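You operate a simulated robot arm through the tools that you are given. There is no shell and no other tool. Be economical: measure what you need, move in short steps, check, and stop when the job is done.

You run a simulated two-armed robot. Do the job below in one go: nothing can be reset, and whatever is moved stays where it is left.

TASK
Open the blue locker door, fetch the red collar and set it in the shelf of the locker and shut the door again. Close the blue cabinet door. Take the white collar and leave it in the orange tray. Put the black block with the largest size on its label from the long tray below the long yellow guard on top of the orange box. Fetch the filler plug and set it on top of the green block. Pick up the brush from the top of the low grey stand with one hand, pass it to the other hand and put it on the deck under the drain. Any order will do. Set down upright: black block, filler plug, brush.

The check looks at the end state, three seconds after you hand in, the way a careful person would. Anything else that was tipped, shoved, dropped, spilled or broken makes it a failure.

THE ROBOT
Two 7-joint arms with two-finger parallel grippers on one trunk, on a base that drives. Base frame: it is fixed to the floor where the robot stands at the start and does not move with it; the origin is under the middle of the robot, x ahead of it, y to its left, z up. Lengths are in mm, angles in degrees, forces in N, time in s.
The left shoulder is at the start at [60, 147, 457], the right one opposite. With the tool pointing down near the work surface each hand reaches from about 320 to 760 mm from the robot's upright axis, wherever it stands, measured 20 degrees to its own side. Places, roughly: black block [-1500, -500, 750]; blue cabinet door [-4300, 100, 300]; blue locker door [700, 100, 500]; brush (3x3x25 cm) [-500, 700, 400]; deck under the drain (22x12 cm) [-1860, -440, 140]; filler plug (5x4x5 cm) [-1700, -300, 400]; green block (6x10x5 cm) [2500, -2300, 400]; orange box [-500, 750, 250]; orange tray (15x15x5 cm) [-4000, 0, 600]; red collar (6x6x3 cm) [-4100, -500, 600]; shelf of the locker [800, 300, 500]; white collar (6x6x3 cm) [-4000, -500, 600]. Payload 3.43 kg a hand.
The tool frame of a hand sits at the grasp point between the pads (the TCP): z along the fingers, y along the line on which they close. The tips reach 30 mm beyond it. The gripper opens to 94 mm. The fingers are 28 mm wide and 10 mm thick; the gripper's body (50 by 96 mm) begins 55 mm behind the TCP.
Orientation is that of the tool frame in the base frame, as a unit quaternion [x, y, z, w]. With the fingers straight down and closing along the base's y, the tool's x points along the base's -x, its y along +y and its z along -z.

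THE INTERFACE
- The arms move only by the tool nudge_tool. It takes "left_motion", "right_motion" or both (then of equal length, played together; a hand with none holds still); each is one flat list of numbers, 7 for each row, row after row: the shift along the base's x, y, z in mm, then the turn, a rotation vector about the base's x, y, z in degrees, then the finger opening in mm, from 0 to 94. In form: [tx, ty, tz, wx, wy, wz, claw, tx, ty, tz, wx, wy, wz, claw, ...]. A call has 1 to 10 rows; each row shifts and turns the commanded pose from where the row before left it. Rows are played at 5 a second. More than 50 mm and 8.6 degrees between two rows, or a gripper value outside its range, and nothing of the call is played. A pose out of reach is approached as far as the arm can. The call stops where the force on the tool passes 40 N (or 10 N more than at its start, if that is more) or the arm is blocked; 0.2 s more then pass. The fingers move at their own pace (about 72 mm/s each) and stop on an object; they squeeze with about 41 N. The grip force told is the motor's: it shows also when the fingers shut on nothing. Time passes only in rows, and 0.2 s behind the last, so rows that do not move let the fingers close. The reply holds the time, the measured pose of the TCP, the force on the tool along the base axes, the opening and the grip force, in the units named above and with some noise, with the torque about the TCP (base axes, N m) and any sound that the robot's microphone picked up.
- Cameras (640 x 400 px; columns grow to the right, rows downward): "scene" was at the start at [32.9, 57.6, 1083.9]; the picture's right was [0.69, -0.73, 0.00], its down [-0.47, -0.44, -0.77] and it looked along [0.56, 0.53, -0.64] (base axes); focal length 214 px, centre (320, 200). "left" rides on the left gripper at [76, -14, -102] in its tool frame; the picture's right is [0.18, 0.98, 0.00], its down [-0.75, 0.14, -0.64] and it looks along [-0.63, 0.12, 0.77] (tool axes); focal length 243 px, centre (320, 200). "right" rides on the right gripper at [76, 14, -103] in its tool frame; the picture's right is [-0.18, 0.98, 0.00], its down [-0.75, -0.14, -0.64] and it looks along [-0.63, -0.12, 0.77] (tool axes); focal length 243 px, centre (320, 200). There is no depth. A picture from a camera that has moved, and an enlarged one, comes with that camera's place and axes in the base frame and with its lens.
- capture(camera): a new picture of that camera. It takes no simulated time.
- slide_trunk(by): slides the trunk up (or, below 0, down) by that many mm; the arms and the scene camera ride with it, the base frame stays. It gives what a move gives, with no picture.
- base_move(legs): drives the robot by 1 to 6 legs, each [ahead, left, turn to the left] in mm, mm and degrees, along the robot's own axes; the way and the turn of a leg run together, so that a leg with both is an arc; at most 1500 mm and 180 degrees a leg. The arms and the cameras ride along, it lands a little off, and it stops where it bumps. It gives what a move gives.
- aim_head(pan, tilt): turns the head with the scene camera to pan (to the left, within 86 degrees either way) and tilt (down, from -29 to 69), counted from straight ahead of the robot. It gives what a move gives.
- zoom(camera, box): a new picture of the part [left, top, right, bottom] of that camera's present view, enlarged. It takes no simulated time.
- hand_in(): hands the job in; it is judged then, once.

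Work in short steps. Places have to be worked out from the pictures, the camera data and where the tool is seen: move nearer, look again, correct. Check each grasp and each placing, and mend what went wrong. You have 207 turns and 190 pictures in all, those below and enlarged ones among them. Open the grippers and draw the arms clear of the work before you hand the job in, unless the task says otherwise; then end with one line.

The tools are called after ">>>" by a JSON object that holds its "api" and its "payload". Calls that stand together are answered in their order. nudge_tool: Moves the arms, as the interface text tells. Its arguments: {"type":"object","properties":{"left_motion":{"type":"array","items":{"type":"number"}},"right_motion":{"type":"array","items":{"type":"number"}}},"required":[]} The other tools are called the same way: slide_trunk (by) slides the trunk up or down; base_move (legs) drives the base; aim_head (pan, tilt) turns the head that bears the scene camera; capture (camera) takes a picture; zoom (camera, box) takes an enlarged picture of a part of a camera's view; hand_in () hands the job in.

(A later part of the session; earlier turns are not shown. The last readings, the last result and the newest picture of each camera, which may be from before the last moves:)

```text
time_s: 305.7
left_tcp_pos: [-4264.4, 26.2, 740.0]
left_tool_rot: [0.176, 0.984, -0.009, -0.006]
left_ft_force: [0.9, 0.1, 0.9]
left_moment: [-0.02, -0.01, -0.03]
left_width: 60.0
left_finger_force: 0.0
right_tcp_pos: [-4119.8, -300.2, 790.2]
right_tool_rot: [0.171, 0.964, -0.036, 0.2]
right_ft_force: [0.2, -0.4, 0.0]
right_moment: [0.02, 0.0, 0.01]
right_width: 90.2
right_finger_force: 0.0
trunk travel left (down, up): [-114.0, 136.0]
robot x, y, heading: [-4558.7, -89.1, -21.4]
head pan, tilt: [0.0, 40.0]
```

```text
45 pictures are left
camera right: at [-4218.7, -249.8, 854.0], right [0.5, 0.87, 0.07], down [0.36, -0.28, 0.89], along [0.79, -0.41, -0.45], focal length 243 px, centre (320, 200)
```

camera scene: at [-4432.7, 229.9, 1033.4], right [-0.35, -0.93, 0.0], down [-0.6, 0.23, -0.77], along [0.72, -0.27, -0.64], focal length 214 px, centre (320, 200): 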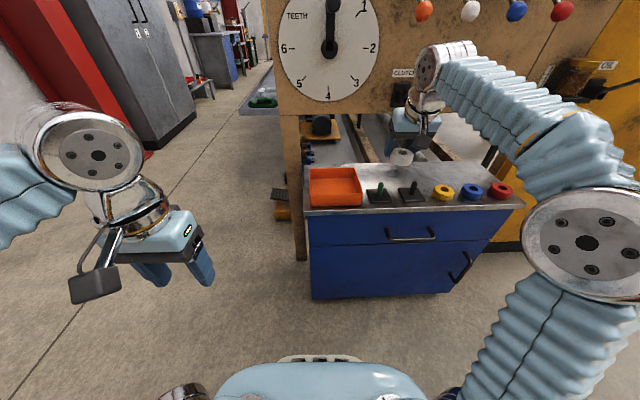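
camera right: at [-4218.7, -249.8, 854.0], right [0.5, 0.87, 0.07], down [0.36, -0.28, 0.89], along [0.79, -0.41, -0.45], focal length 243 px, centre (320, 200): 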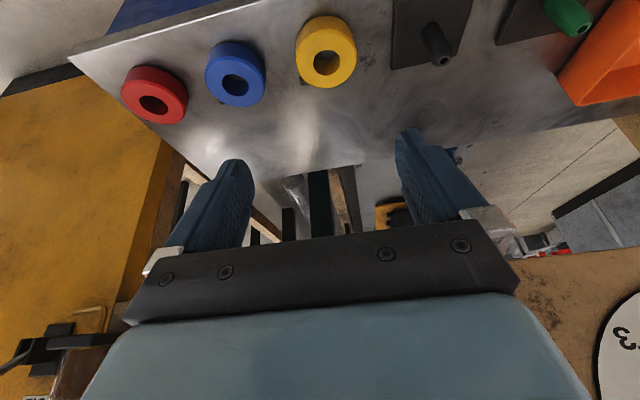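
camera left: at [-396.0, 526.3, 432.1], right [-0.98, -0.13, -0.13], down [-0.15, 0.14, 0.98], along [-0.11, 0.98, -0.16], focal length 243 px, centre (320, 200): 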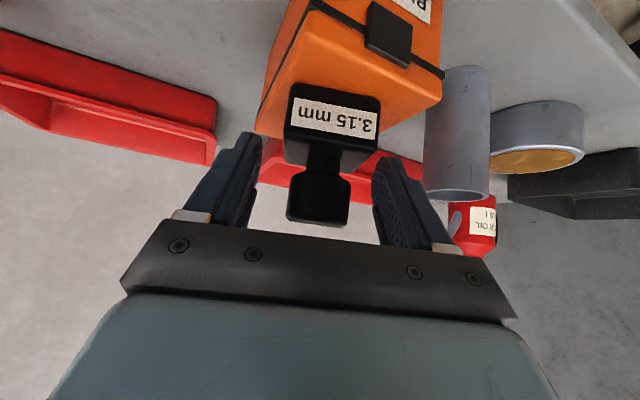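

Row too long; smaller steps. Red hole computed at (-4138,-478).

>>> {"api": "nudge_tool", "payload": {"right_motion": [-3, -36, -18, 0, 0, 0, 90, -4, -36, -18, 0, 0, 0, 90, -4, -36, -18, 0, 0, 0, 90, -4, -36, -18, 0, 0, 0, 90, -4, -34, -18, 0, 0, 0, 90]}}

>>> {"api": "capture", "payload": {"camera": "right"}}

```text
time_s: 306.9
left_tcp_pos: [-4263.4, 26.6, 739.9]
left_tool_rot: [0.177, 0.984, -0.01, -0.006]
left_ft_force: [0.5, 0.6, -0.4]
left_moment: [-0.02, 0.04, 0.02]
left_width: 60.0
left_finger_force: 0.0
right_tcp_pos: [-4140.5, -478.3, 701.3]
right_tool_rot: [0.17, 0.964, -0.036, 0.201]
right_ft_force: [-0.4, -0.6, -0.5]
right_moment: [-0.03, 0.01, -0.01]
right_width: 90.0
right_finger_force: 0.0
trunk travel left (down, up): [-114.0, 136.0]
robot x, y, heading: [-4559.3, -87.3, -20.5]
head pan, tilt: [0.0, 40.0]
```

```text
44 pictures are left
camera right: at [-4237.1, -427.6, 764.3], right [0.49, 0.87, 0.07], down [0.36, -0.28, 0.89], along [0.79, -0.41, -0.45], focal length 243 px, centre (320, 200)
```

right: 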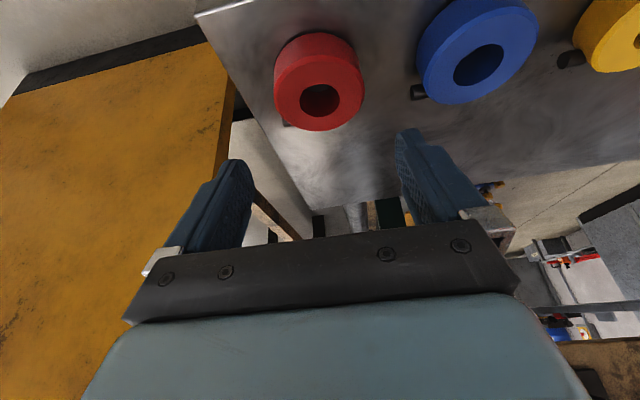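

Red hole at (-4133,-475); adjust +6,+3, opening 78 (blue's set screw is beside), descend to z≈656, close and lift.

>>> {"api": "nudge_tool", "payload": {"right_motion": [6, 3, -10, 0, 0, 0, 78, 0, 0, -18, 0, 0, 0, 78, 0, 0, -17, 0, 0, 0, 78, 0, 0, 0, 0, 0, 0, 0, 0, 0, 0, 0, 0, 0, 0, 0, 0, 0, 0, 0, 0, 0, 0, 0, 25, 0, 0, 0, 0, 0, 0, 40, 0, 0, 0, 0]}}

>>> {"api": "capture", "payload": {"camera": "right"}}

```text
time_s: 308.7
left_tcp_pos: [-4264.4, 25.9, 739.3]
left_tool_rot: [0.176, 0.984, -0.008, -0.007]
left_ft_force: [0.0, -0.3, -0.6]
left_moment: [0.0, 0.0, 0.01]
left_width: 60.1
left_finger_force: 0.1
right_tcp_pos: [-4133.3, -474.9, 720.2]
right_tool_rot: [0.17, 0.964, -0.036, 0.201]
right_ft_force: [-0.1, -0.7, -3.7]
right_moment: [-0.03, -0.03, 0.03]
right_width: 53.7
right_finger_force: 41.4
trunk travel left (down, up): [-114.0, 136.0]
robot x, y, heading: [-4556.6, -87.1, -20.5]
head pan, tilt: [0.0, 40.0]
```

```text
43 pictures are left
camera right: at [-4231.7, -424.8, 783.5], right [0.5, 0.87, 0.07], down [0.36, -0.28, 0.89], along [0.79, -0.41, -0.45], focal length 243 px, centre (320, 200)
```

right: 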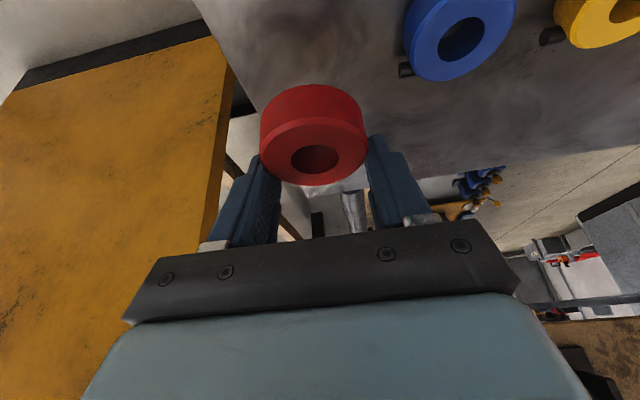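

Red collar held. Retract and drive back toward the locker along the aisle.

>>> {"api": "nudge_tool", "payload": {"right_motion": [-30, 12, 30, 0, 0, 0, 0, -35, 13, 25, 0, 0, 0, 0, -35, 13, 25, 0, 0, 0, 0, -35, 13, 0, 0, 0, 0, 0]}}

>>> {"api": "base_move", "payload": {"legs": [[-250, 0, 0], [0, 0, 110], [950, 0, 0], [0, 0, -106], [1500, 0, 0], [1500, 0, 0]]}}

>>> {"api": "aim_head", "payload": {"pan": 0, "tilt": 15}}

>>> {"api": "capture", "payload": {"camera": "scene"}}

```text
time_s: 309.7
left_tcp_pos: [-4262.4, 26.4, 739.3]
left_tool_rot: [0.176, 0.984, -0.01, -0.006]
left_ft_force: [-0.1, 0.4, -1.1]
left_moment: [0.01, 0.02, -0.01]
left_width: 60.0
left_finger_force: 0.0
right_tcp_pos: [-4267.9, -425.2, 801.0]
right_tool_rot: [0.17, 0.964, -0.036, 0.201]
right_ft_force: [-0.5, -0.7, -3.3]
right_moment: [-0.02, 0.0, 0.03]
right_width: 53.8
right_finger_force: 40.6
trunk travel left (down, up): [-114.0, 136.0]
robot x, y, heading: [-4560.9, -90.0, -20.8]
head pan, tilt: [0.0, 40.0]
```

```text
time_s: 339.1
left_tcp_pos: [-1608.2, 280.3, 738.6]
left_tool_rot: [0.125, 0.992, -0.009, -0.005]
left_ft_force: [-0.2, 0.1, 0.2]
left_moment: [-0.01, 0.03, -0.02]
left_width: 60.1
left_finger_force: 0.0
right_tcp_pos: [-1564.3, -168.5, 799.4]
right_tool_rot: [0.119, 0.972, -0.025, 0.203]
right_ft_force: [0.4, -0.3, -2.6]
right_moment: [-0.07, -0.02, 0.02]
right_width: 53.5
right_finger_force: 40.5
trunk travel left (down, up): [-114.0, 136.0]
robot x, y, heading: [-1888.4, 132.5, -14.6]
head pan, tilt: [0.0, 40.0]
```

```text
time_s: 340.0
left_tcp_pos: [-1608.6, 279.9, 740.2]
left_tool_rot: [0.125, 0.992, -0.009, -0.006]
left_ft_force: [-0.4, -0.1, -0.4]
left_moment: [-0.02, 0.03, 0.02]
left_width: 59.9
left_finger_force: 0.0
right_tcp_pos: [-1564.9, -168.0, 801.3]
right_tool_rot: [0.119, 0.972, -0.025, 0.202]
right_ft_force: [-0.1, -0.1, -3.1]
right_moment: [0.0, 0.0, 0.0]
right_width: 53.7
right_finger_force: 41.3
trunk travel left (down, up): [-114.0, 136.0]
robot x, y, heading: [-1894.3, 132.5, -14.7]
head pan, tilt: [0.0, 15.0]
```

```text
42 pictures are left
camera scene: at [-1828.6, 117.1, 1072.9], right [-0.25, -0.97, 0.0], down [-0.25, 0.07, -0.97], along [0.93, -0.25, -0.26], focal length 214 px, centre (320, 200)
```

scene: 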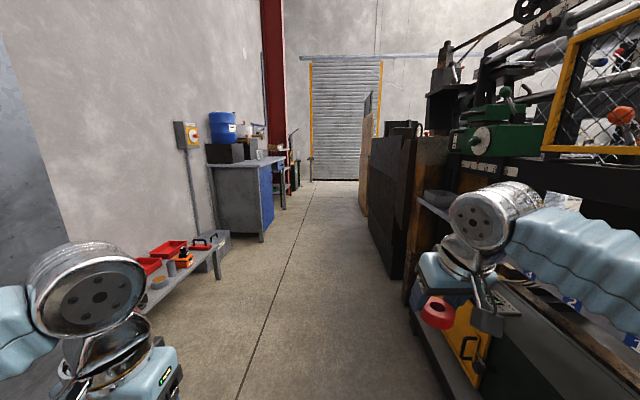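

Good. Continue to near (70,-240), then turn to see the blue locker front.

>>> {"api": "base_move", "payload": {"legs": [[0, 0, 2.5], [1500, 0, 0], [500, 0, 0]]}}

>>> {"api": "aim_head", "payload": {"pan": 35, "tilt": 30}}

>>> {"api": "capture", "payload": {"camera": "scene"}}

```text
time_s: 350.4
left_tcp_pos: [347.8, -155.4, 741.0]
left_tool_rot: [0.111, 0.994, -0.01, -0.005]
left_ft_force: [-0.2, 0.3, 0.1]
left_moment: [-0.01, -0.03, 0.01]
left_width: 59.9
left_finger_force: 0.1
right_tcp_pos: [403.6, -603.0, 800.8]
right_tool_rot: [0.106, 0.973, -0.021, 0.203]
right_ft_force: [0.5, -0.5, -3.0]
right_moment: [0.03, 0.02, 0.01]
right_width: 53.9
right_finger_force: 40.9
trunk travel left (down, up): [-114.0, 136.0]
robot x, y, heading: [68.7, -306.4, -13.2]
head pan, tilt: [0.0, 15.0]
```

```text
time_s: 351.4
left_tcp_pos: [347.5, -156.4, 740.3]
left_tool_rot: [0.111, 0.994, -0.008, -0.006]
left_ft_force: [-0.4, -0.4, -0.9]
left_moment: [-0.03, 0.02, -0.02]
left_width: 60.0
left_finger_force: 0.2
right_tcp_pos: [403.4, -602.5, 800.2]
right_tool_rot: [0.106, 0.973, -0.022, 0.202]
right_ft_force: [-0.7, -0.1, -3.0]
right_moment: [0.0, -0.07, 0.0]
right_width: 53.7
right_finger_force: 40.7
trunk travel left (down, up): [-114.0, 136.0]
robot x, y, heading: [67.0, -306.0, -13.0]
head pan, tilt: [35.0, 30.0]
```

```text
41 pictures are left
camera scene: at [124.1, -269.6, 1048.8], right [0.37, -0.93, 0.0], down [-0.46, -0.18, -0.87], along [0.8, 0.32, -0.5], focal length 214 px, centre (320, 200)
```

scene: 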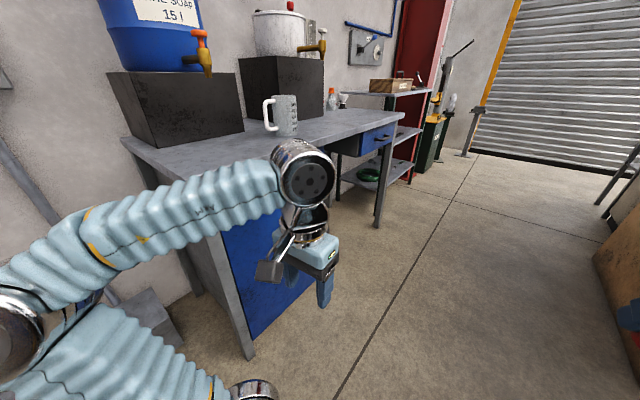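

Turn to face the locker front (heading ≈71°) and sidestep right to stand in front of it.

>>> {"api": "base_move", "payload": {"legs": [[0, 0, 84], [0, -620, 0]]}}

>>> {"api": "aim_head", "payload": {"pan": 0, "tilt": 35}}

>>> {"api": "capture", "payload": {"camera": "scene"}}

```text
time_s: 358.5
left_tcp_pos: [530.3, -217.7, 740.7]
left_tool_rot: [-0.584, 0.812, -0.01, 0.002]
left_ft_force: [0.1, 0.0, -0.3]
left_moment: [0.02, -0.01, 0.0]
left_width: 60.2
left_finger_force: 0.0
right_tcp_pos: [980.7, -206.1, 799.5]
right_tool_rot: [-0.575, 0.792, 0.12, 0.165]
right_ft_force: [-0.2, 0.1, -2.1]
right_moment: [0.04, -0.04, 0.0]
right_width: 53.8
right_finger_force: 41.7
trunk travel left (down, up): [-114.0, 136.0]
robot x, y, heading: [651.9, -510.0, 71.1]
head pan, tilt: [35.0, 30.0]
```

```text
time_s: 359.5
left_tcp_pos: [530.3, -217.4, 739.6]
left_tool_rot: [-0.585, 0.811, -0.01, 0.002]
left_ft_force: [-0.2, 0.9, 0.3]
left_moment: [0.02, -0.04, 0.02]
left_width: 59.8
left_finger_force: 0.0
right_tcp_pos: [982.2, -206.6, 800.2]
right_tool_rot: [-0.575, 0.792, 0.12, 0.165]
right_ft_force: [-0.5, 0.0, -2.3]
right_moment: [0.03, -0.04, -0.01]
right_width: 53.7
right_finger_force: 40.9
trunk travel left (down, up): [-114.0, 136.0]
robot x, y, heading: [657.0, -510.4, 71.0]
head pan, tilt: [0.0, 35.0]
```

```text
40 pictures are left
camera scene: at [675.1, -456.3, 1041.0], right [0.95, -0.32, 0.0], down [-0.19, -0.54, -0.82], along [0.26, 0.78, -0.57], focal length 214 px, centre (320, 200)
```

scene: 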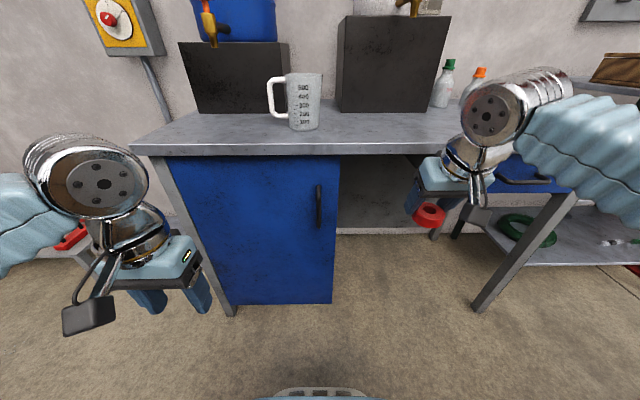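

The door is 460 wide, hinge left (467,209), vertical handle bar at about (845,60), z 570–715. I swing the left tool to point forward while bringing it toward the handle.

>>> {"api": "nudge_tool", "payload": {"left_motion": [17, 19, -10, 8.0, -2.8, 0, 80, 17, 19, -10, 8.0, -2.8, 0, 80, 17, 19, -10, 8.0, -2.8, 0, 80, 17, 19, -10, 8.0, -2.8, 0, 80, 17, 19, -10, 8.0, -2.8, 0, 80, 17, 19, -10, 8.0, -2.8, 0, 80, 17, 19, -10, 8.0, -2.8, 0, 80, 17, 19, -10, 8.0, -2.8, 0, 80, 17, 19, -10, 8.0, -2.8, 0, 80, 17, 19, -10, 8.0, -2.8, 0, 80]}}

>>> {"api": "capture", "payload": {"camera": "left"}}

>>> {"api": "capture", "payload": {"camera": "scene"}}

```text
time_s: 361.7
left_tcp_pos: [707.9, -18.8, 648.4]
left_tool_rot: [-0.429, 0.605, 0.378, 0.554]
left_ft_force: [0.4, 0.6, 0.6]
left_moment: [-0.05, 0.0, -0.06]
left_width: 80.2
left_finger_force: 0.1
left hand out of reach, approached as far as the arm can: row 9
right_tcp_pos: [981.1, -208.1, 799.5]
right_tool_rot: [-0.575, 0.792, 0.119, 0.165]
right_ft_force: [0.1, 0.8, -2.5]
right_moment: [0.02, -0.02, 0.0]
right_width: 53.6
right_finger_force: 41.0
trunk travel left (down, up): [-114.0, 136.0]
robot x, y, heading: [653.9, -512.8, 71.2]
head pan, tilt: [0.0, 35.0]
```

```text
39 pictures are left
camera left: at [685.2, -126.8, 582.1], right [-0.92, 0.32, -0.2], down [-0.34, -0.48, 0.81], along [0.17, 0.82, 0.55], focal length 243 px, centre (320, 200)
```

left: 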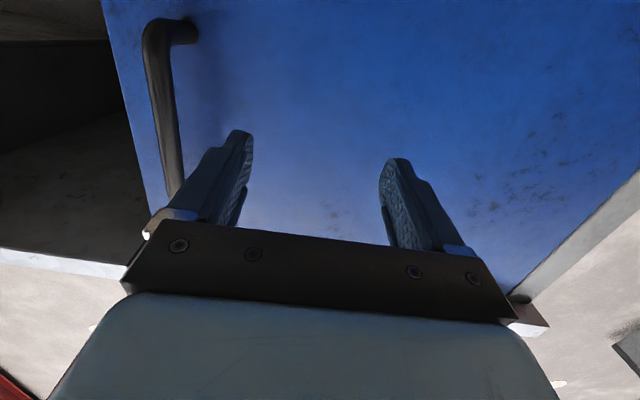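

```text
38 pictures are left
camera scene: at [674.9, -456.6, 1041.0], right [0.95, -0.32, 0.0], down [-0.19, -0.54, -0.82], along [0.27, 0.78, -0.57], focal length 214 px, centre (320, 200)
```

scene: 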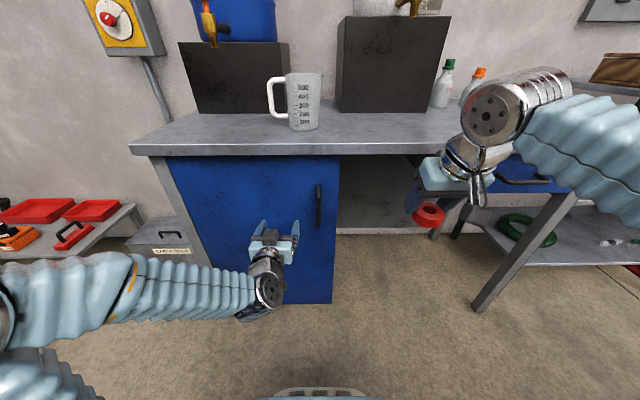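

Handle bar is roughly 100 mm to the right of the left hand. Shift right, slightly back, and re-check.

>>> {"api": "nudge_tool", "payload": {"left_motion": [30, -19, 0, 0, 0, 0, 80, 30, -19, 0, 0, 0, 0, 80, 30, -19, 0, 1.9, -0.6, 0, 80]}}

>>> {"api": "capture", "payload": {"camera": "left"}}

```text
time_s: 362.5
left_tcp_pos: [796.8, -76.3, 647.7]
left_tool_rot: [-0.421, 0.595, 0.387, 0.564]
left_ft_force: [-0.2, -0.6, 0.7]
left_moment: [0.02, 0.01, -0.01]
left_width: 79.9
left_finger_force: 0.0
right_tcp_pos: [981.1, -206.4, 799.8]
right_tool_rot: [-0.574, 0.793, 0.119, 0.166]
right_ft_force: [-0.2, 0.0, -2.9]
right_moment: [0.01, 0.0, 0.01]
right_width: 53.5
right_finger_force: 40.3
trunk travel left (down, up): [-114.0, 136.0]
robot x, y, heading: [655.9, -512.1, 70.9]
head pan, tilt: [0.0, 35.0]
```

```text
37 pictures are left
camera left: at [774.9, -183.8, 578.1], right [-0.92, 0.33, -0.2], down [-0.35, -0.5, 0.79], along [0.16, 0.8, 0.58], focal length 243 px, centre (320, 200)
```

left: 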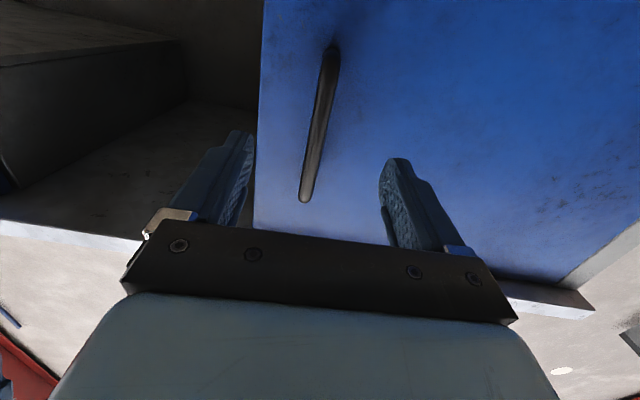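

Bar at (830,2), well centred. Advance ~74 mm and close on the bar.

>>> {"api": "nudge_tool", "payload": {"left_motion": [14, 34, 0, 0, 0, 0, 80, 14, 34, 0, 0, 0, 0, 80, 0, 0, 0, 0, 0, 0, 0, 0, 0, 0, 0, 0, 0, 0, 0, 0, 0, 0, 0, 0, 0]}}

>>> {"api": "capture", "payload": {"camera": "left"}}

```text
time_s: 363.7
left_tcp_pos: [823.8, -6.3, 647.6]
left_tool_rot: [-0.422, 0.595, 0.387, 0.563]
left_ft_force: [-15.9, 1.3, -0.1]
left_moment: [0.35, 0.46, 0.16]
left_width: 14.2
left_finger_force: 43.6
right_tcp_pos: [981.3, -205.6, 800.8]
right_tool_rot: [-0.574, 0.793, 0.119, 0.166]
right_ft_force: [-0.1, 0.1, -2.4]
right_moment: [0.03, -0.01, 0.01]
right_width: 53.5
right_finger_force: 41.0
trunk travel left (down, up): [-114.0, 136.0]
robot x, y, heading: [656.1, -514.8, 70.9]
head pan, tilt: [0.0, 35.0]
```

```text
36 pictures are left
camera left: at [802.1, -113.9, 577.4], right [-0.92, 0.33, -0.2], down [-0.35, -0.5, 0.79], along [0.16, 0.8, 0.58], focal length 243 px, centre (320, 200)
```

left: 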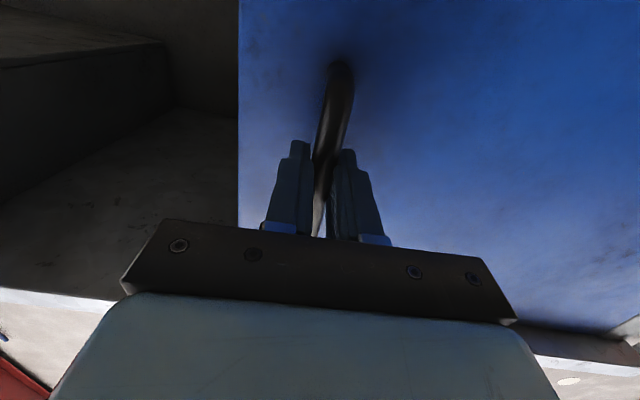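

Handle gripped. Pull with the base along the door's arc.

>>> {"api": "base_move", "payload": {"legs": [[-50, 6, 0], [-50, 21, 0], [-48, 24, 0], [-43, 28, 0]]}}

>>> {"api": "capture", "payload": {"camera": "scene"}}

```text
time_s: 366.3
left_tcp_pos: [688.7, -166.4, 647.0]
left_tool_rot: [-0.42, 0.597, 0.385, 0.564]
left_ft_force: [9.5, -12.6, -1.5]
left_moment: [0.34, 1.22, -0.15]
left_width: 14.0
left_finger_force: 44.3
right_tcp_pos: [844.8, -363.9, 800.4]
right_tool_rot: [-0.575, 0.793, 0.12, 0.165]
right_ft_force: [1.7, -0.6, -3.1]
right_moment: [0.01, -0.01, 0.02]
right_width: 53.6
right_finger_force: 41.5
trunk travel left (down, up): [-114.0, 136.0]
robot x, y, heading: [519.0, -670.2, 71.0]
head pan, tilt: [0.0, 35.0]
```

```text
35 pictures are left
camera scene: at [538.6, -613.5, 1041.0], right [0.95, -0.32, 0.0], down [-0.19, -0.54, -0.82], along [0.26, 0.78, -0.57], focal length 214 px, centre (320, 200)
```

scene: 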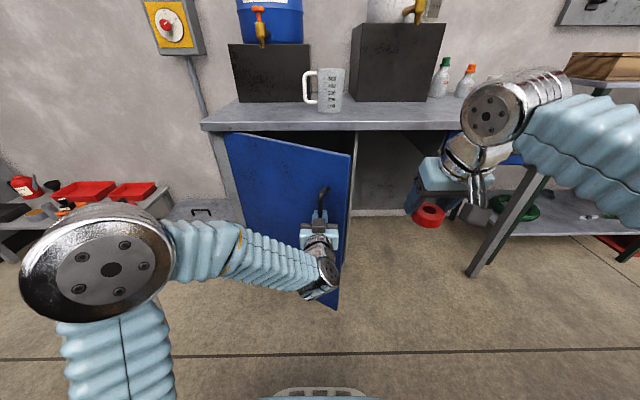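

Door opens well. Continue the arc to ~50°.

>>> {"api": "base_move", "payload": {"legs": [[-38, 33, 0], [-35, 40, 0], [-18, 35, 0]]}}

>>> {"api": "nudge_tool", "payload": {"left_motion": [0, 0, 0, 0, 0, 0, 50, 0, 0, 0, 0, 0, 0, 80, -12, -35, 0, 0, 0, 0, 80, -14, -38, 0, 0, 0, 0, 80]}}

>>> {"api": "capture", "payload": {"camera": "scene"}}

```text
time_s: 368.2
left_tcp_pos: [576.4, -219.8, 648.0]
left_tool_rot: [-0.413, 0.602, 0.381, 0.567]
left_ft_force: [0.7, -1.8, 3.8]
left_moment: [-0.14, 1.54, 0.02]
left_width: 13.9
left_finger_force: 44.9
right_tcp_pos: [726.0, -414.2, 800.2]
right_tool_rot: [-0.575, 0.793, 0.119, 0.164]
right_ft_force: [0.7, 0.9, -3.4]
right_moment: [0.02, -0.01, -0.03]
right_width: 53.5
right_finger_force: 41.1
trunk travel left (down, up): [-114.0, 136.0]
robot x, y, heading: [397.2, -717.3, 71.0]
head pan, tilt: [0.0, 35.0]
stopped in leg 3: the force on the tool passed its limit at 44 N (the readings are from after the stop); the commanded pose is now the measured one
```

```text
time_s: 369.2
left_tcp_pos: [548.4, -294.2, 648.1]
left_tool_rot: [-0.416, 0.601, 0.381, 0.566]
left_ft_force: [0.1, 0.4, -0.9]
left_moment: [-0.01, -0.01, 0.0]
left_width: 79.9
left_finger_force: 0.1
right_tcp_pos: [724.5, -414.1, 799.4]
right_tool_rot: [-0.575, 0.792, 0.12, 0.166]
right_ft_force: [-0.6, -0.3, -2.5]
right_moment: [0.04, 0.0, 0.02]
right_width: 53.5
right_finger_force: 41.2
trunk travel left (down, up): [-114.0, 136.0]
robot x, y, heading: [401.7, -716.2, 71.3]
head pan, tilt: [0.0, 35.0]
```

```text
34 pictures are left
camera scene: at [419.9, -662.6, 1041.0], right [0.95, -0.32, 0.0], down [-0.19, -0.54, -0.82], along [0.27, 0.77, -0.57], focal length 214 px, centre (320, 200)
```

scene: 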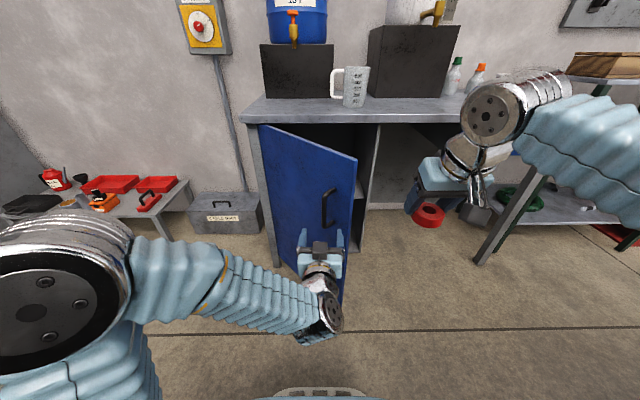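

Door ~50° open. Now push it wider from inside: fingers closed, go around the tip (right, ahead), then sweep left.

>>> {"api": "nudge_tool", "payload": {"left_motion": [0, 0, 0, 0, 0, 0, 0, 0, 0, 0, 0, 0, 0, 0]}}

>>> {"api": "base_move", "payload": {"legs": [[0, -210, 0], [110, 0, 0]]}}

>>> {"api": "capture", "payload": {"camera": "scene"}}

```text
time_s: 369.8
left_tcp_pos: [550.1, -292.6, 646.6]
left_tool_rot: [-0.415, 0.601, 0.381, 0.567]
left_ft_force: [-0.1, 0.1, -0.3]
left_moment: [0.01, 0.01, 0.01]
left_width: 0.0
left_finger_force: 3.8
right_tcp_pos: [725.7, -412.9, 798.7]
right_tool_rot: [-0.575, 0.793, 0.118, 0.165]
right_ft_force: [0.9, 0.2, -2.7]
right_moment: [0.01, 0.0, 0.01]
right_width: 53.4
right_finger_force: 41.1
trunk travel left (down, up): [-114.0, 136.0]
robot x, y, heading: [396.7, -717.1, 70.9]
head pan, tilt: [0.0, 35.0]
```

```text
time_s: 372.3
left_tcp_pos: [785.1, -257.6, 647.8]
left_tool_rot: [-0.415, 0.601, 0.381, 0.566]
left_ft_force: [0.4, 0.9, 0.5]
left_moment: [-0.03, -0.04, 0.01]
left_width: 0.0
left_finger_force: 33.2
right_tcp_pos: [960.6, -377.3, 800.3]
right_tool_rot: [-0.575, 0.792, 0.12, 0.165]
right_ft_force: [0.0, 0.8, -3.3]
right_moment: [-0.01, -0.01, -0.02]
right_width: 53.7
right_finger_force: 40.9
trunk travel left (down, up): [-114.0, 136.0]
robot x, y, heading: [636.6, -680.8, 70.8]
head pan, tilt: [0.0, 35.0]
```

```text
33 pictures are left
camera scene: at [654.7, -626.4, 1041.0], right [0.95, -0.32, 0.0], down [-0.19, -0.54, -0.82], along [0.27, 0.77, -0.57], focal length 214 px, centre (320, 200)
```

scene: 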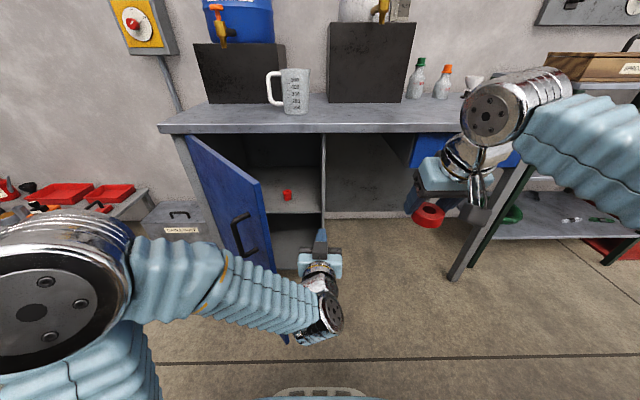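

I see the shelf inside. Advance 40 more and sweep left to swing the door wide.

>>> {"api": "base_move", "payload": {"legs": [[45, 0, 0], [0, 110, 0], [-25, 100, 0], [-40, 100, 0], [-40, 80, 0]]}}

>>> {"api": "capture", "payload": {"camera": "scene"}}

```text
time_s: 376.2
left_tcp_pos: [397.7, -188.8, 648.2]
left_tool_rot: [-0.416, 0.6, 0.382, 0.566]
left_ft_force: [0.1, -0.3, -0.2]
left_moment: [0.03, -0.02, -0.01]
left_width: 0.1
left_finger_force: 33.4
right_tcp_pos: [574.6, -308.1, 800.7]
right_tool_rot: [-0.576, 0.792, 0.119, 0.164]
right_ft_force: [-0.4, 0.8, -3.0]
right_moment: [0.0, 0.0, 0.01]
right_width: 53.5
right_finger_force: 40.9
trunk travel left (down, up): [-114.0, 136.0]
robot x, y, heading: [250.2, -612.6, 71.4]
head pan, tilt: [0.0, 35.0]
```

```text
32 pictures are left
camera scene: at [268.4, -557.6, 1041.0], right [0.95, -0.32, 0.0], down [-0.19, -0.54, -0.82], along [0.26, 0.78, -0.57], focal length 214 px, centre (320, 200)
```

scene: 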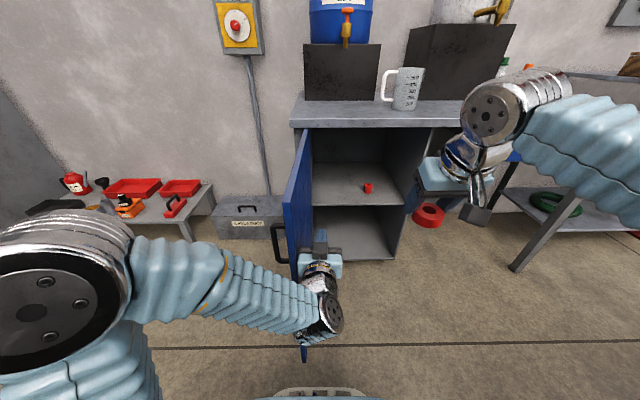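

Door wide open (~95°). I move right, and fold the left hand back to pointing down at its side.

>>> {"api": "base_move", "payload": {"legs": [[0, -400, 0], [60, 0, 0]]}}

>>> {"api": "nudge_tool", "payload": {"left_motion": [-18, -14, 12, -8.0, 2.8, 0, 0, -18, -14, 12, -8.0, 2.8, 0, 0, -18, -14, 12, -8.0, 2.8, 0, 0, -18, -14, 12, -8.0, 2.8, 0, 0, -18, -14, 12, -8.0, 2.8, 0, 0, -18, -14, 12, -8.0, 2.8, 0, 0, -18, -14, 12, -8.0, 2.8, 0, 0, -18, -14, 12, -8.0, 2.8, 0, 0, -18, -14, 12, -8.0, 2.8, 0, 0, -18, -14, 12, -8.0, 2.8, 0, 0]}}

>>> {"api": "base_move", "payload": {"legs": [[0, 0, 14], [170, 0, 0]]}}

>>> {"api": "capture", "payload": {"camera": "scene"}}

```text
time_s: 379.2
left_tcp_pos: [794.8, -260.1, 647.6]
left_tool_rot: [-0.416, 0.6, 0.383, 0.566]
left_ft_force: [0.1, -0.4, 0.4]
left_moment: [0.0, 0.02, 0.02]
left_width: 0.0
left_finger_force: 32.6
right_tcp_pos: [971.2, -378.8, 800.5]
right_tool_rot: [-0.577, 0.791, 0.119, 0.165]
right_ft_force: [0.8, -1.3, -2.0]
right_moment: [0.03, 0.0, -0.01]
right_width: 53.6
right_finger_force: 41.2
trunk travel left (down, up): [-114.0, 136.0]
robot x, y, heading: [646.5, -686.6, 71.2]
head pan, tilt: [0.0, 35.0]
```

```text
time_s: 381.4
left_tcp_pos: [615.4, -399.7, 769.0]
left_tool_rot: [-0.583, 0.812, -0.006, 0.018]
left_ft_force: [0.1, -0.7, 0.1]
left_moment: [0.08, 0.06, 0.01]
left_width: 0.0
left_finger_force: 32.8
right_tcp_pos: [970.7, -380.0, 800.4]
right_tool_rot: [-0.576, 0.792, 0.12, 0.164]
right_ft_force: [0.7, -1.3, -2.4]
right_moment: [0.05, 0.03, 0.02]
right_width: 53.5
right_finger_force: 41.3
trunk travel left (down, up): [-114.0, 136.0]
robot x, y, heading: [646.9, -682.5, 71.4]
head pan, tilt: [0.0, 35.0]
```

```text
time_s: 383.8
left_tcp_pos: [558.7, -247.1, 768.5]
left_tool_rot: [-0.678, 0.735, -0.005, 0.021]
left_ft_force: [2.0, 1.3, 0.3]
left_moment: [0.0, -0.04, -0.03]
left_width: 0.1
left_finger_force: 33.1
right_tcp_pos: [899.9, -140.8, 799.7]
right_tool_rot: [-0.67, 0.714, 0.139, 0.149]
right_ft_force: [-0.5, 0.0, -2.5]
right_moment: [0.0, -0.03, 0.03]
right_width: 53.6
right_finger_force: 41.1
trunk travel left (down, up): [-114.0, 136.0]
robot x, y, heading: [661.4, -515.0, 85.7]
head pan, tilt: [0.0, 35.0]
```

```text
31 pictures are left
camera scene: at [665.5, -458.0, 1041.0], right [1.0, -0.08, 0.0], down [-0.05, -0.57, -0.82], along [0.06, 0.82, -0.57], focal length 214 px, centre (320, 200)
```

scene: 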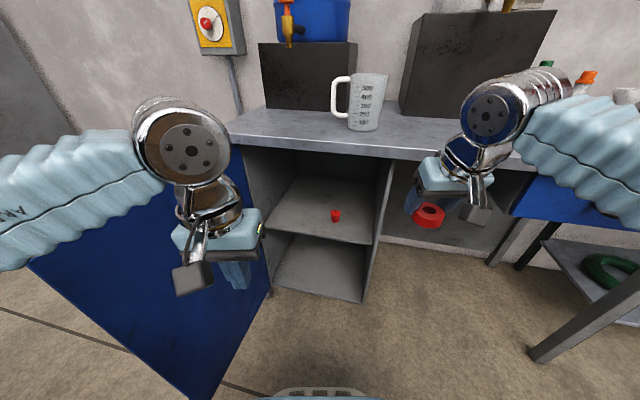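

Shelf front edge at (780,105,470), a small red object stands on it at (780,225). I'll set the collar at about (700,203). First bring the right hand lower in front of the opening, and the left hand aside.

>>> {"api": "nudge_tool", "payload": {"right_motion": [-38, 4, -26, 0, 0, 0, 0, -38, 4, -26, 0, 0, 0, 0, -38, 4, -26, 0, 0, 0, 0, -38, 4, -26, 0, 0, 0, 0, -38, 4, -26, 0, 0, 0, 0, -10, 4, -38, 0, 0, 0, 0, 0, 4, -38, 0, 0, 0, 0, 0, 4, -38, 0, 0, 0, 0], "left_motion": [-15, -10, 0, 0, 0, 0, 0, -15, -10, 0, 0, 0, 0, 0, -15, -10, 0, 0, 0, 0, 0, -15, -10, 0, 0, 0, 0, 0, 0, 0, 0, 0, 0, 0, 0, 0, 0, 0, 0, 0, 0, 0, 0, 0, 0, 0, 0, 0, 0, 0, 0, 0, 0, 0, 0, 0]}}

>>> {"api": "capture", "payload": {"camera": "right"}}

>>> {"api": "capture", "payload": {"camera": "scene"}}

```text
time_s: 385.6
left_tcp_pos: [499.6, -286.7, 768.4]
left_tool_rot: [-0.678, 0.735, -0.005, 0.021]
left_ft_force: [-0.1, 0.3, 0.4]
left_moment: [0.04, -0.02, -0.01]
left_width: 0.0
left_finger_force: 33.1
right_tcp_pos: [700.6, -108.1, 555.9]
right_tool_rot: [-0.67, 0.714, 0.139, 0.149]
right_ft_force: [0.5, 0.0, -3.5]
right_moment: [0.06, -0.02, 0.02]
right_width: 53.8
right_finger_force: 40.9
trunk travel left (down, up): [-114.0, 136.0]
robot x, y, heading: [659.0, -517.7, 85.5]
head pan, tilt: [0.0, 35.0]
```

```text
30 pictures are left
camera right: at [678.7, -217.9, 619.4], right [-0.97, 0.23, 0.07], down [0.17, 0.43, 0.89], along [0.17, 0.87, -0.45], focal length 243 px, centre (320, 200)
```

right: 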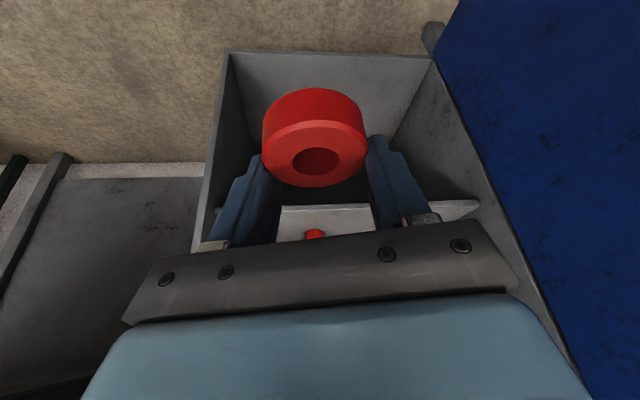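

```text
29 pictures are left
camera scene: at [665.4, -458.1, 1041.0], right [1.0, -0.08, 0.0], down [-0.05, -0.57, -0.82], along [0.06, 0.82, -0.57], focal length 214 px, centre (320, 200)
```

scene: 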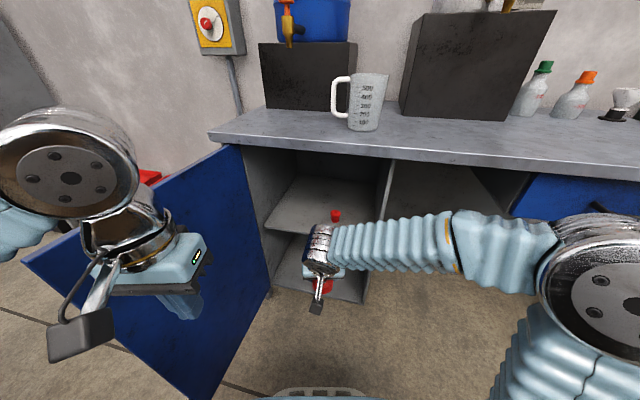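

Lower to z≈532, drive ahead 190, then check.

>>> {"api": "nudge_tool", "payload": {"right_motion": [0, 0, -22, 0, 0, 0, 0]}}

>>> {"api": "base_move", "payload": {"legs": [[190, 0, 0]]}}

>>> {"api": "capture", "payload": {"camera": "right"}}

>>> {"api": "capture", "payload": {"camera": "scene"}}

```text
time_s: 386.0
left_tcp_pos: [499.5, -286.6, 766.6]
left_tool_rot: [-0.678, 0.735, -0.005, 0.021]
left_ft_force: [-0.2, 0.0, -0.2]
left_moment: [-0.02, 0.02, -0.01]
left_width: 0.0
left_finger_force: 33.0
right_tcp_pos: [700.0, -107.9, 533.2]
right_tool_rot: [-0.669, 0.714, 0.139, 0.149]
right_ft_force: [-0.3, -0.5, -3.5]
right_moment: [0.07, 0.03, 0.01]
right_width: 53.8
right_finger_force: 41.1
trunk travel left (down, up): [-114.0, 136.0]
robot x, y, heading: [659.8, -512.2, 85.5]
head pan, tilt: [0.0, 35.0]
```

```text
time_s: 387.5
left_tcp_pos: [504.7, -126.6, 769.5]
left_tool_rot: [-0.685, 0.728, -0.006, 0.029]
left_ft_force: [0.9, 0.7, -0.7]
left_moment: [-0.02, 0.0, 0.02]
left_width: 0.0
left_finger_force: 33.3
right_tcp_pos: [707.1, 55.1, 536.8]
right_tool_rot: [-0.673, 0.71, 0.141, 0.15]
right_ft_force: [0.6, -0.1, -2.9]
right_moment: [0.06, 0.0, 0.02]
right_width: 53.6
right_finger_force: 41.0
trunk travel left (down, up): [-114.0, 136.0]
robot x, y, heading: [669.3, -349.9, 86.1]
head pan, tilt: [0.0, 35.0]
stopped in leg 1: the robot was blocked; the commanded pose is now the measured one
```

```text
28 pictures are left
camera right: at [688.4, -55.2, 599.3], right [-0.97, 0.22, 0.07], down [0.16, 0.42, 0.89], along [0.17, 0.88, -0.45], focal length 243 px, centre (320, 200)
```

right: 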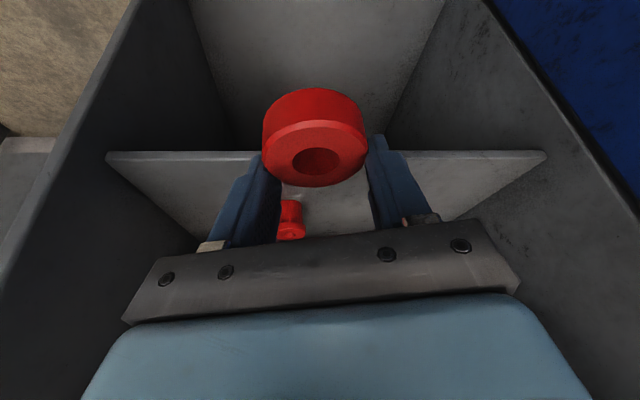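

```text
27 pictures are left
camera scene: at [675.9, -298.1, 1041.4], right [1.0, -0.07, 0.0], down [-0.04, -0.57, -0.82], along [0.06, 0.82, -0.57], focal length 214 px, centre (320, 200)
```

scene: 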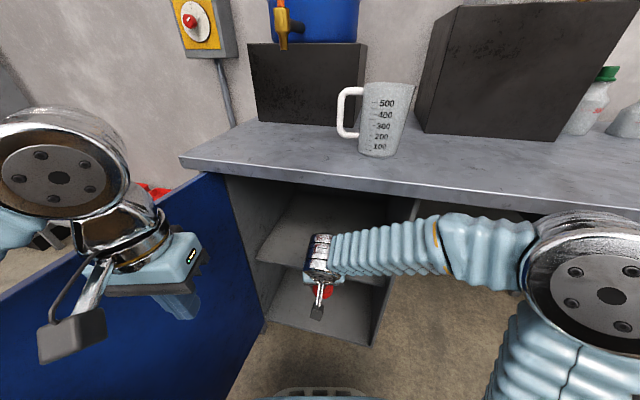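

The drive was blocked slightly early; I back off 15 mm and reach in with the arm instead.

>>> {"api": "base_move", "payload": {"legs": [[-15, 0, 0]]}}

>>> {"api": "nudge_tool", "payload": {"right_motion": [-2, 40, 0, 0, 0, 0, 0, -2, 40, 0, 0, 0, 0, 0, -2, 38, 0, 0, 0, 0, 0]}}

>>> {"api": "capture", "payload": {"camera": "right"}}

>>> {"api": "capture", "payload": {"camera": "scene"}}

```text
time_s: 388.2
left_tcp_pos: [506.0, -135.1, 768.5]
left_tool_rot: [-0.683, 0.73, -0.007, 0.025]
left_ft_force: [0.0, 0.0, 1.3]
left_moment: [0.03, -0.04, -0.03]
left_width: 0.0
left_finger_force: 33.2
right_tcp_pos: [709.0, 45.2, 533.6]
right_tool_rot: [-0.672, 0.712, 0.139, 0.149]
right_ft_force: [-0.3, 0.3, -2.0]
right_moment: [0.03, -0.01, -0.02]
right_width: 53.6
right_finger_force: 41.2
trunk travel left (down, up): [-114.0, 136.0]
robot x, y, heading: [670.6, -363.0, 85.8]
head pan, tilt: [0.0, 35.0]
```

```text
time_s: 389.0
left_tcp_pos: [505.2, -135.5, 767.8]
left_tool_rot: [-0.683, 0.73, -0.007, 0.024]
left_ft_force: [0.4, -0.3, 0.3]
left_moment: [0.0, 0.02, 0.04]
left_width: 0.0
left_finger_force: 32.8
right_tcp_pos: [702.8, 163.0, 532.8]
right_tool_rot: [-0.672, 0.712, 0.139, 0.149]
right_ft_force: [0.1, 0.6, -2.4]
right_moment: [0.04, 0.0, -0.02]
right_width: 53.8
right_finger_force: 41.7
trunk travel left (down, up): [-114.0, 136.0]
robot x, y, heading: [672.9, -361.7, 85.8]
head pan, tilt: [0.0, 35.0]
```

```text
26 pictures are left
camera right: at [683.0, 53.0, 597.4], right [-0.97, 0.23, 0.07], down [0.17, 0.43, 0.89], along [0.17, 0.88, -0.45], focal length 243 px, centre (320, 200)
```

right: 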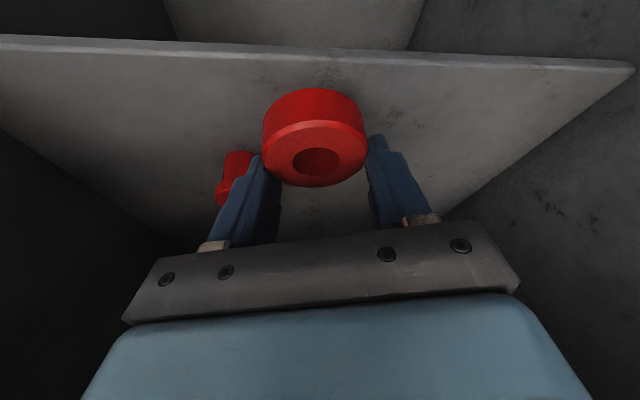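

```text
25 pictures are left
camera scene: at [676.7, -305.6, 1041.0], right [1.0, -0.07, 0.0], down [-0.04, -0.57, -0.82], along [0.06, 0.82, -0.57], focal length 214 px, centre (320, 200)
```

scene: 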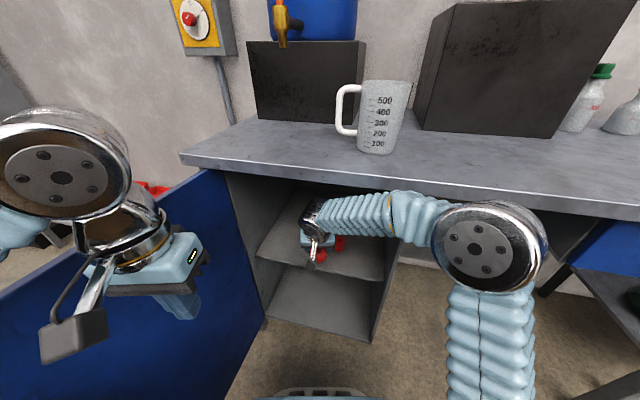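

Move 30 mm deeper, then lower to contact.

>>> {"api": "nudge_tool", "payload": {"right_motion": [-4, 15, 0, 0, 0, 0, 0, -4, 15, 0, 0, 0, 0, 0, 0, 0, -10, 0, 0, 0, 0, 0, 0, -6, 0, 0, 0, 0, 0, 0, -4, 0, 0, 0, 0, 0, 0, -4, 0, 0, 0, 0, 0, 0, -3, 0, 0, 0, 0, 0, 0, -3, 0, 0, 0, 0]}}

>>> {"api": "capture", "payload": {"camera": "right"}}

```text
time_s: 390.8
left_tcp_pos: [506.0, -135.4, 767.1]
left_tool_rot: [-0.683, 0.73, -0.007, 0.024]
left_ft_force: [0.2, -0.2, 0.6]
left_moment: [-0.01, -0.02, -0.06]
left_width: 0.0
left_finger_force: 32.6
right_tcp_pos: [693.8, 191.2, 504.8]
right_tool_rot: [-0.672, 0.712, 0.14, 0.149]
right_ft_force: [0.4, -0.4, -3.1]
right_moment: [0.03, 0.0, 0.02]
right_width: 53.9
right_finger_force: 40.9
trunk travel left (down, up): [-114.0, 136.0]
robot x, y, heading: [670.6, -364.2, 85.7]
head pan, tilt: [0.0, 35.0]
```

```text
24 pictures are left
camera right: at [675.2, 82.2, 567.6], right [-0.97, 0.23, 0.07], down [0.17, 0.43, 0.89], along [0.17, 0.88, -0.45], focal length 243 px, centre (320, 200)
```

right: 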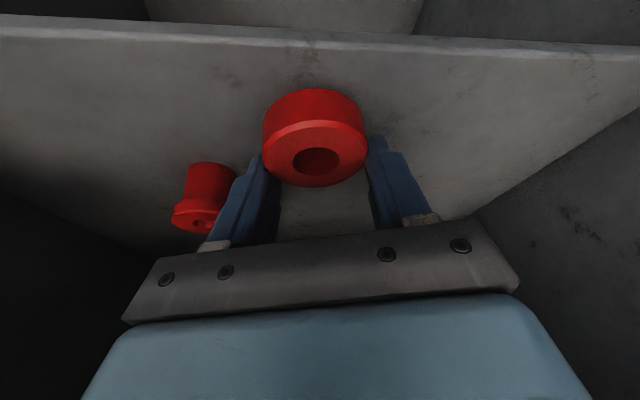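

No contact yet at 505; continue down.

>>> {"api": "nudge_tool", "payload": {"right_motion": [0, 0, -4, 0, 0, 0, 0, 0, 0, -4, 0, 0, 0, 0, 0, 0, -4, 0, 0, 0, 0, 0, 0, -4, 0, 0, 0, 0]}}

```text
time_s: 391.8
left_tcp_pos: [506.7, -135.2, 767.9]
left_tool_rot: [-0.683, 0.73, -0.006, 0.024]
left_ft_force: [0.2, 0.3, -0.4]
left_moment: [0.02, -0.02, 0.0]
left_width: 0.1
left_finger_force: 32.9
right_tcp_pos: [694.2, 193.8, 496.5]
right_tool_rot: [-0.672, 0.711, 0.145, 0.151]
right_ft_force: [1.6, -2.3, 19.3]
right_moment: [-0.67, -0.41, -0.05]
right_width: 53.5
right_finger_force: 41.1
trunk travel left (down, up): [-114.0, 136.0]
robot x, y, heading: [668.4, -362.4, 85.9]
head pan, tilt: [0.0, 35.0]
stopped in row 4 (right hand): the force on the tool passed its limit at 49 N (the readings are from after the stop); the commanded pose is now the measured one
```

Contact. Ease up 2 mm, open to 66, raise and withdraw.

>>> {"api": "nudge_tool", "payload": {"right_motion": [0, 0, 2, 0, 0, 0, 54, 0, 0, 0, 0, 0, 0, 60, 0, 0, 0, 0, 0, 0, 66, 0, 0, 15, 0, 0, 0, 66, 0, 0, 25, 0, 0, 0, 66, 0, -30, 5, 0, 0, 0, 66, 0, -45, 0, 0, 0, 0, 66, 0, -45, 0, 0, 0, 0, 66, 0, -45, 0, 0, 0, 0, 66, 0, -45, 0, 0, 0, 0, 66]}}

>>> {"api": "capture", "payload": {"camera": "right"}}

```text
time_s: 394.0
left_tcp_pos: [506.4, -134.9, 767.1]
left_tool_rot: [-0.683, 0.73, -0.007, 0.025]
left_ft_force: [-0.4, -0.1, -0.3]
left_moment: [-0.03, -0.04, 0.0]
left_width: 0.0
left_finger_force: 33.2
right_tcp_pos: [693.8, -16.7, 540.7]
right_tool_rot: [-0.671, 0.712, 0.143, 0.15]
right_ft_force: [-0.8, 0.1, 0.1]
right_moment: [0.0, 0.01, -0.02]
right_width: 65.8
right_finger_force: 0.1
trunk travel left (down, up): [-114.0, 136.0]
robot x, y, heading: [671.8, -363.0, 85.7]
head pan, tilt: [0.0, 35.0]
```

```text
23 pictures are left
camera right: at [674.6, -127.1, 603.3], right [-0.97, 0.22, 0.08], down [0.17, 0.42, 0.89], along [0.17, 0.88, -0.45], focal length 243 px, centre (320, 200)
```

right: 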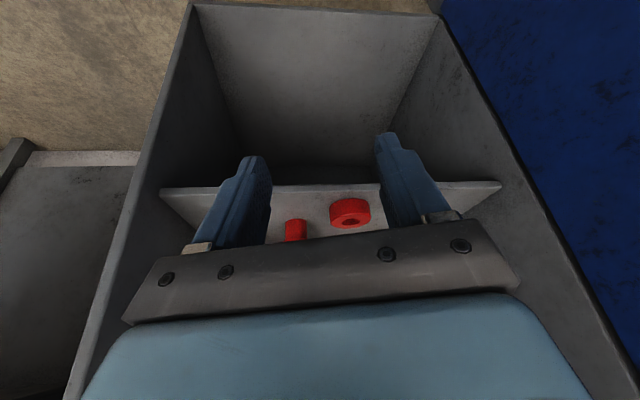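

The collar sits on the shelf. Back off, raise the right hand high, and prepare to shut the door with the left hand from its outer side.

>>> {"api": "base_move", "payload": {"legs": [[-400, 0, 0]]}}

>>> {"api": "nudge_tool", "payload": {"right_motion": [12, 0, 45, 0, 0, 0, 60, 12, 0, 45, 0, 0, 0, 60, 12, 0, 45, 0, 0, 0, 60, 12, 0, 45, 0, 0, 0, 60, 12, 0, 45, 0, 0, 0, 60, 12, 0, 45, 0, 0, 0, 60, 12, 0, 45, 0, 0, 0, 60, 12, 0, 45, 0, 0, 0, 60]}}

>>> {"api": "aim_head", "payload": {"pan": 0, "tilt": 25}}

>>> {"api": "capture", "payload": {"camera": "scene"}}

```text
time_s: 396.5
left_tcp_pos: [478.8, -533.4, 767.6]
left_tool_rot: [-0.683, 0.73, -0.007, 0.025]
left_ft_force: [-0.1, -0.5, 0.9]
left_moment: [0.0, -0.01, -0.02]
left_width: 0.0
left_finger_force: 32.9
right_tcp_pos: [665.6, -415.1, 540.4]
right_tool_rot: [-0.671, 0.712, 0.143, 0.15]
right_ft_force: [0.2, -0.6, -0.4]
right_moment: [0.02, 0.0, -0.03]
right_width: 66.4
right_finger_force: 0.1
trunk travel left (down, up): [-114.0, 136.0]
robot x, y, heading: [641.9, -762.2, 85.6]
head pan, tilt: [0.0, 35.0]
```

```text
time_s: 398.3
left_tcp_pos: [477.1, -533.0, 768.1]
left_tool_rot: [-0.683, 0.73, -0.007, 0.024]
left_ft_force: [-0.2, 0.2, 0.8]
left_moment: [-0.02, 0.02, 0.03]
left_width: 0.0
left_finger_force: 33.4
right_tcp_pos: [761.0, -413.5, 899.8]
right_tool_rot: [-0.672, 0.711, 0.143, 0.15]
right_ft_force: [-0.4, -0.1, 0.5]
right_moment: [0.01, 0.01, 0.02]
right_width: 59.9
right_finger_force: 0.1
trunk travel left (down, up): [-114.0, 136.0]
robot x, y, heading: [641.4, -760.7, 86.1]
head pan, tilt: [0.0, 35.0]
```

```text
time_s: 399.0
left_tcp_pos: [477.5, -534.3, 768.1]
left_tool_rot: [-0.683, 0.73, -0.007, 0.025]
left_ft_force: [-0.6, 0.0, -0.5]
left_moment: [0.0, 0.0, 0.05]
left_width: 0.0
left_finger_force: 32.6
right_tcp_pos: [760.6, -414.4, 898.7]
right_tool_rot: [-0.671, 0.712, 0.142, 0.15]
right_ft_force: [0.0, 0.1, -0.6]
right_moment: [0.02, -0.01, -0.02]
right_width: 60.0
right_finger_force: 0.1
trunk travel left (down, up): [-114.0, 136.0]
robot x, y, heading: [642.9, -760.5, 85.6]
head pan, tilt: [0.0, 25.0]
```

```text
22 pictures are left
camera scene: at [647.9, -700.0, 1056.7], right [1.0, -0.07, 0.0], down [-0.03, -0.42, -0.91], along [0.07, 0.9, -0.42], focal length 214 px, centre (320, 200)
```

scene: 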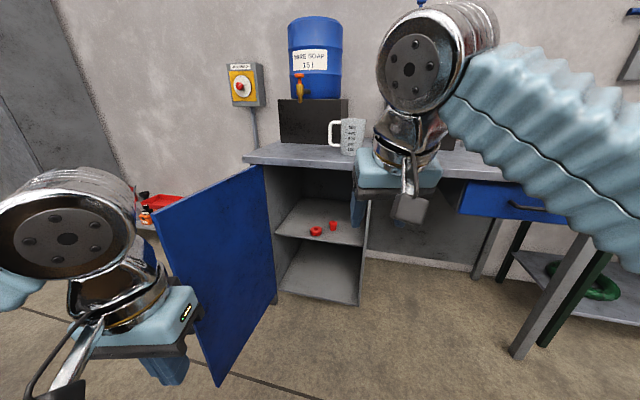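

Door tip at about (295,-238). Turn right 14.6°, sidestep left 500 around the tip, then extend the left hand on the door's outer side.

>>> {"api": "base_move", "payload": {"legs": [[0, 0, -14.6], [0, 500, 0]]}}

>>> {"api": "nudge_tool", "payload": {"left_motion": [20, 27, -28, 0, 0, 0, 0, 20, 27, -28, 0, 0, 0, 0, 20, 27, -28, 0, 0, 0, 0, 20, 27, -28, 0, 0, 0, 0, 20, 27, -28, 0, 0, 0, 0, 20, 27, -28, 0, 0, 0, 0]}}

>>> {"api": "capture", "payload": {"camera": "scene"}}

```text
time_s: 402.9
left_tcp_pos: [64.6, -336.3, 767.7]
left_tool_rot: [-0.585, 0.811, -0.01, 0.023]
left_ft_force: [0.4, 0.6, -0.2]
left_moment: [0.01, 0.0, 0.02]
left_width: 0.0
left_finger_force: 32.7
right_tcp_pos: [367.8, -293.4, 900.9]
right_tool_rot: [-0.576, 0.791, 0.122, 0.167]
right_ft_force: [-0.6, -0.1, 0.0]
right_moment: [0.01, 0.04, -0.01]
right_width: 59.9
right_finger_force: 0.0
trunk travel left (down, up): [-114.0, 136.0]
robot x, y, heading: [166.0, -600.1, 71.2]
head pan, tilt: [0.0, 25.0]
```

```text
time_s: 404.3
left_tcp_pos: [182.9, -175.3, 598.6]
left_tool_rot: [-0.585, 0.811, -0.009, 0.024]
left_ft_force: [-0.4, 0.0, 1.1]
left_moment: [0.0, 0.0, 0.01]
left_width: 0.0
left_finger_force: 32.8
right_tcp_pos: [368.3, -292.1, 899.8]
right_tool_rot: [-0.576, 0.791, 0.122, 0.167]
right_ft_force: [-0.8, -0.2, 0.2]
right_moment: [0.0, -0.01, -0.02]
right_width: 59.9
right_finger_force: 0.1
trunk travel left (down, up): [-114.0, 136.0]
robot x, y, heading: [162.8, -597.0, 71.3]
head pan, tilt: [0.0, 25.0]
```

```text
21 pictures are left
camera scene: at [186.7, -540.9, 1056.8], right [0.95, -0.32, 0.0], down [-0.14, -0.4, -0.91], along [0.29, 0.86, -0.42], focal length 214 px, centre (320, 200)
```

scene: 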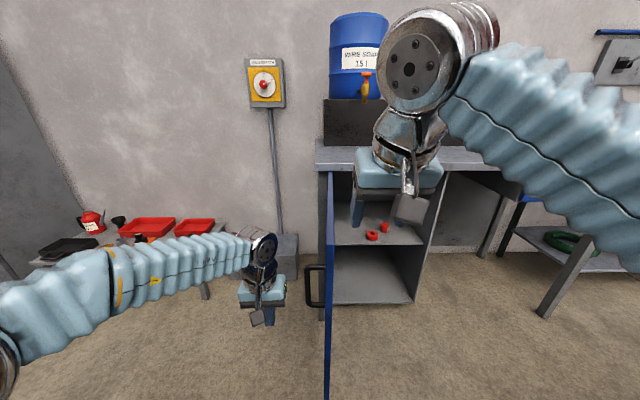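

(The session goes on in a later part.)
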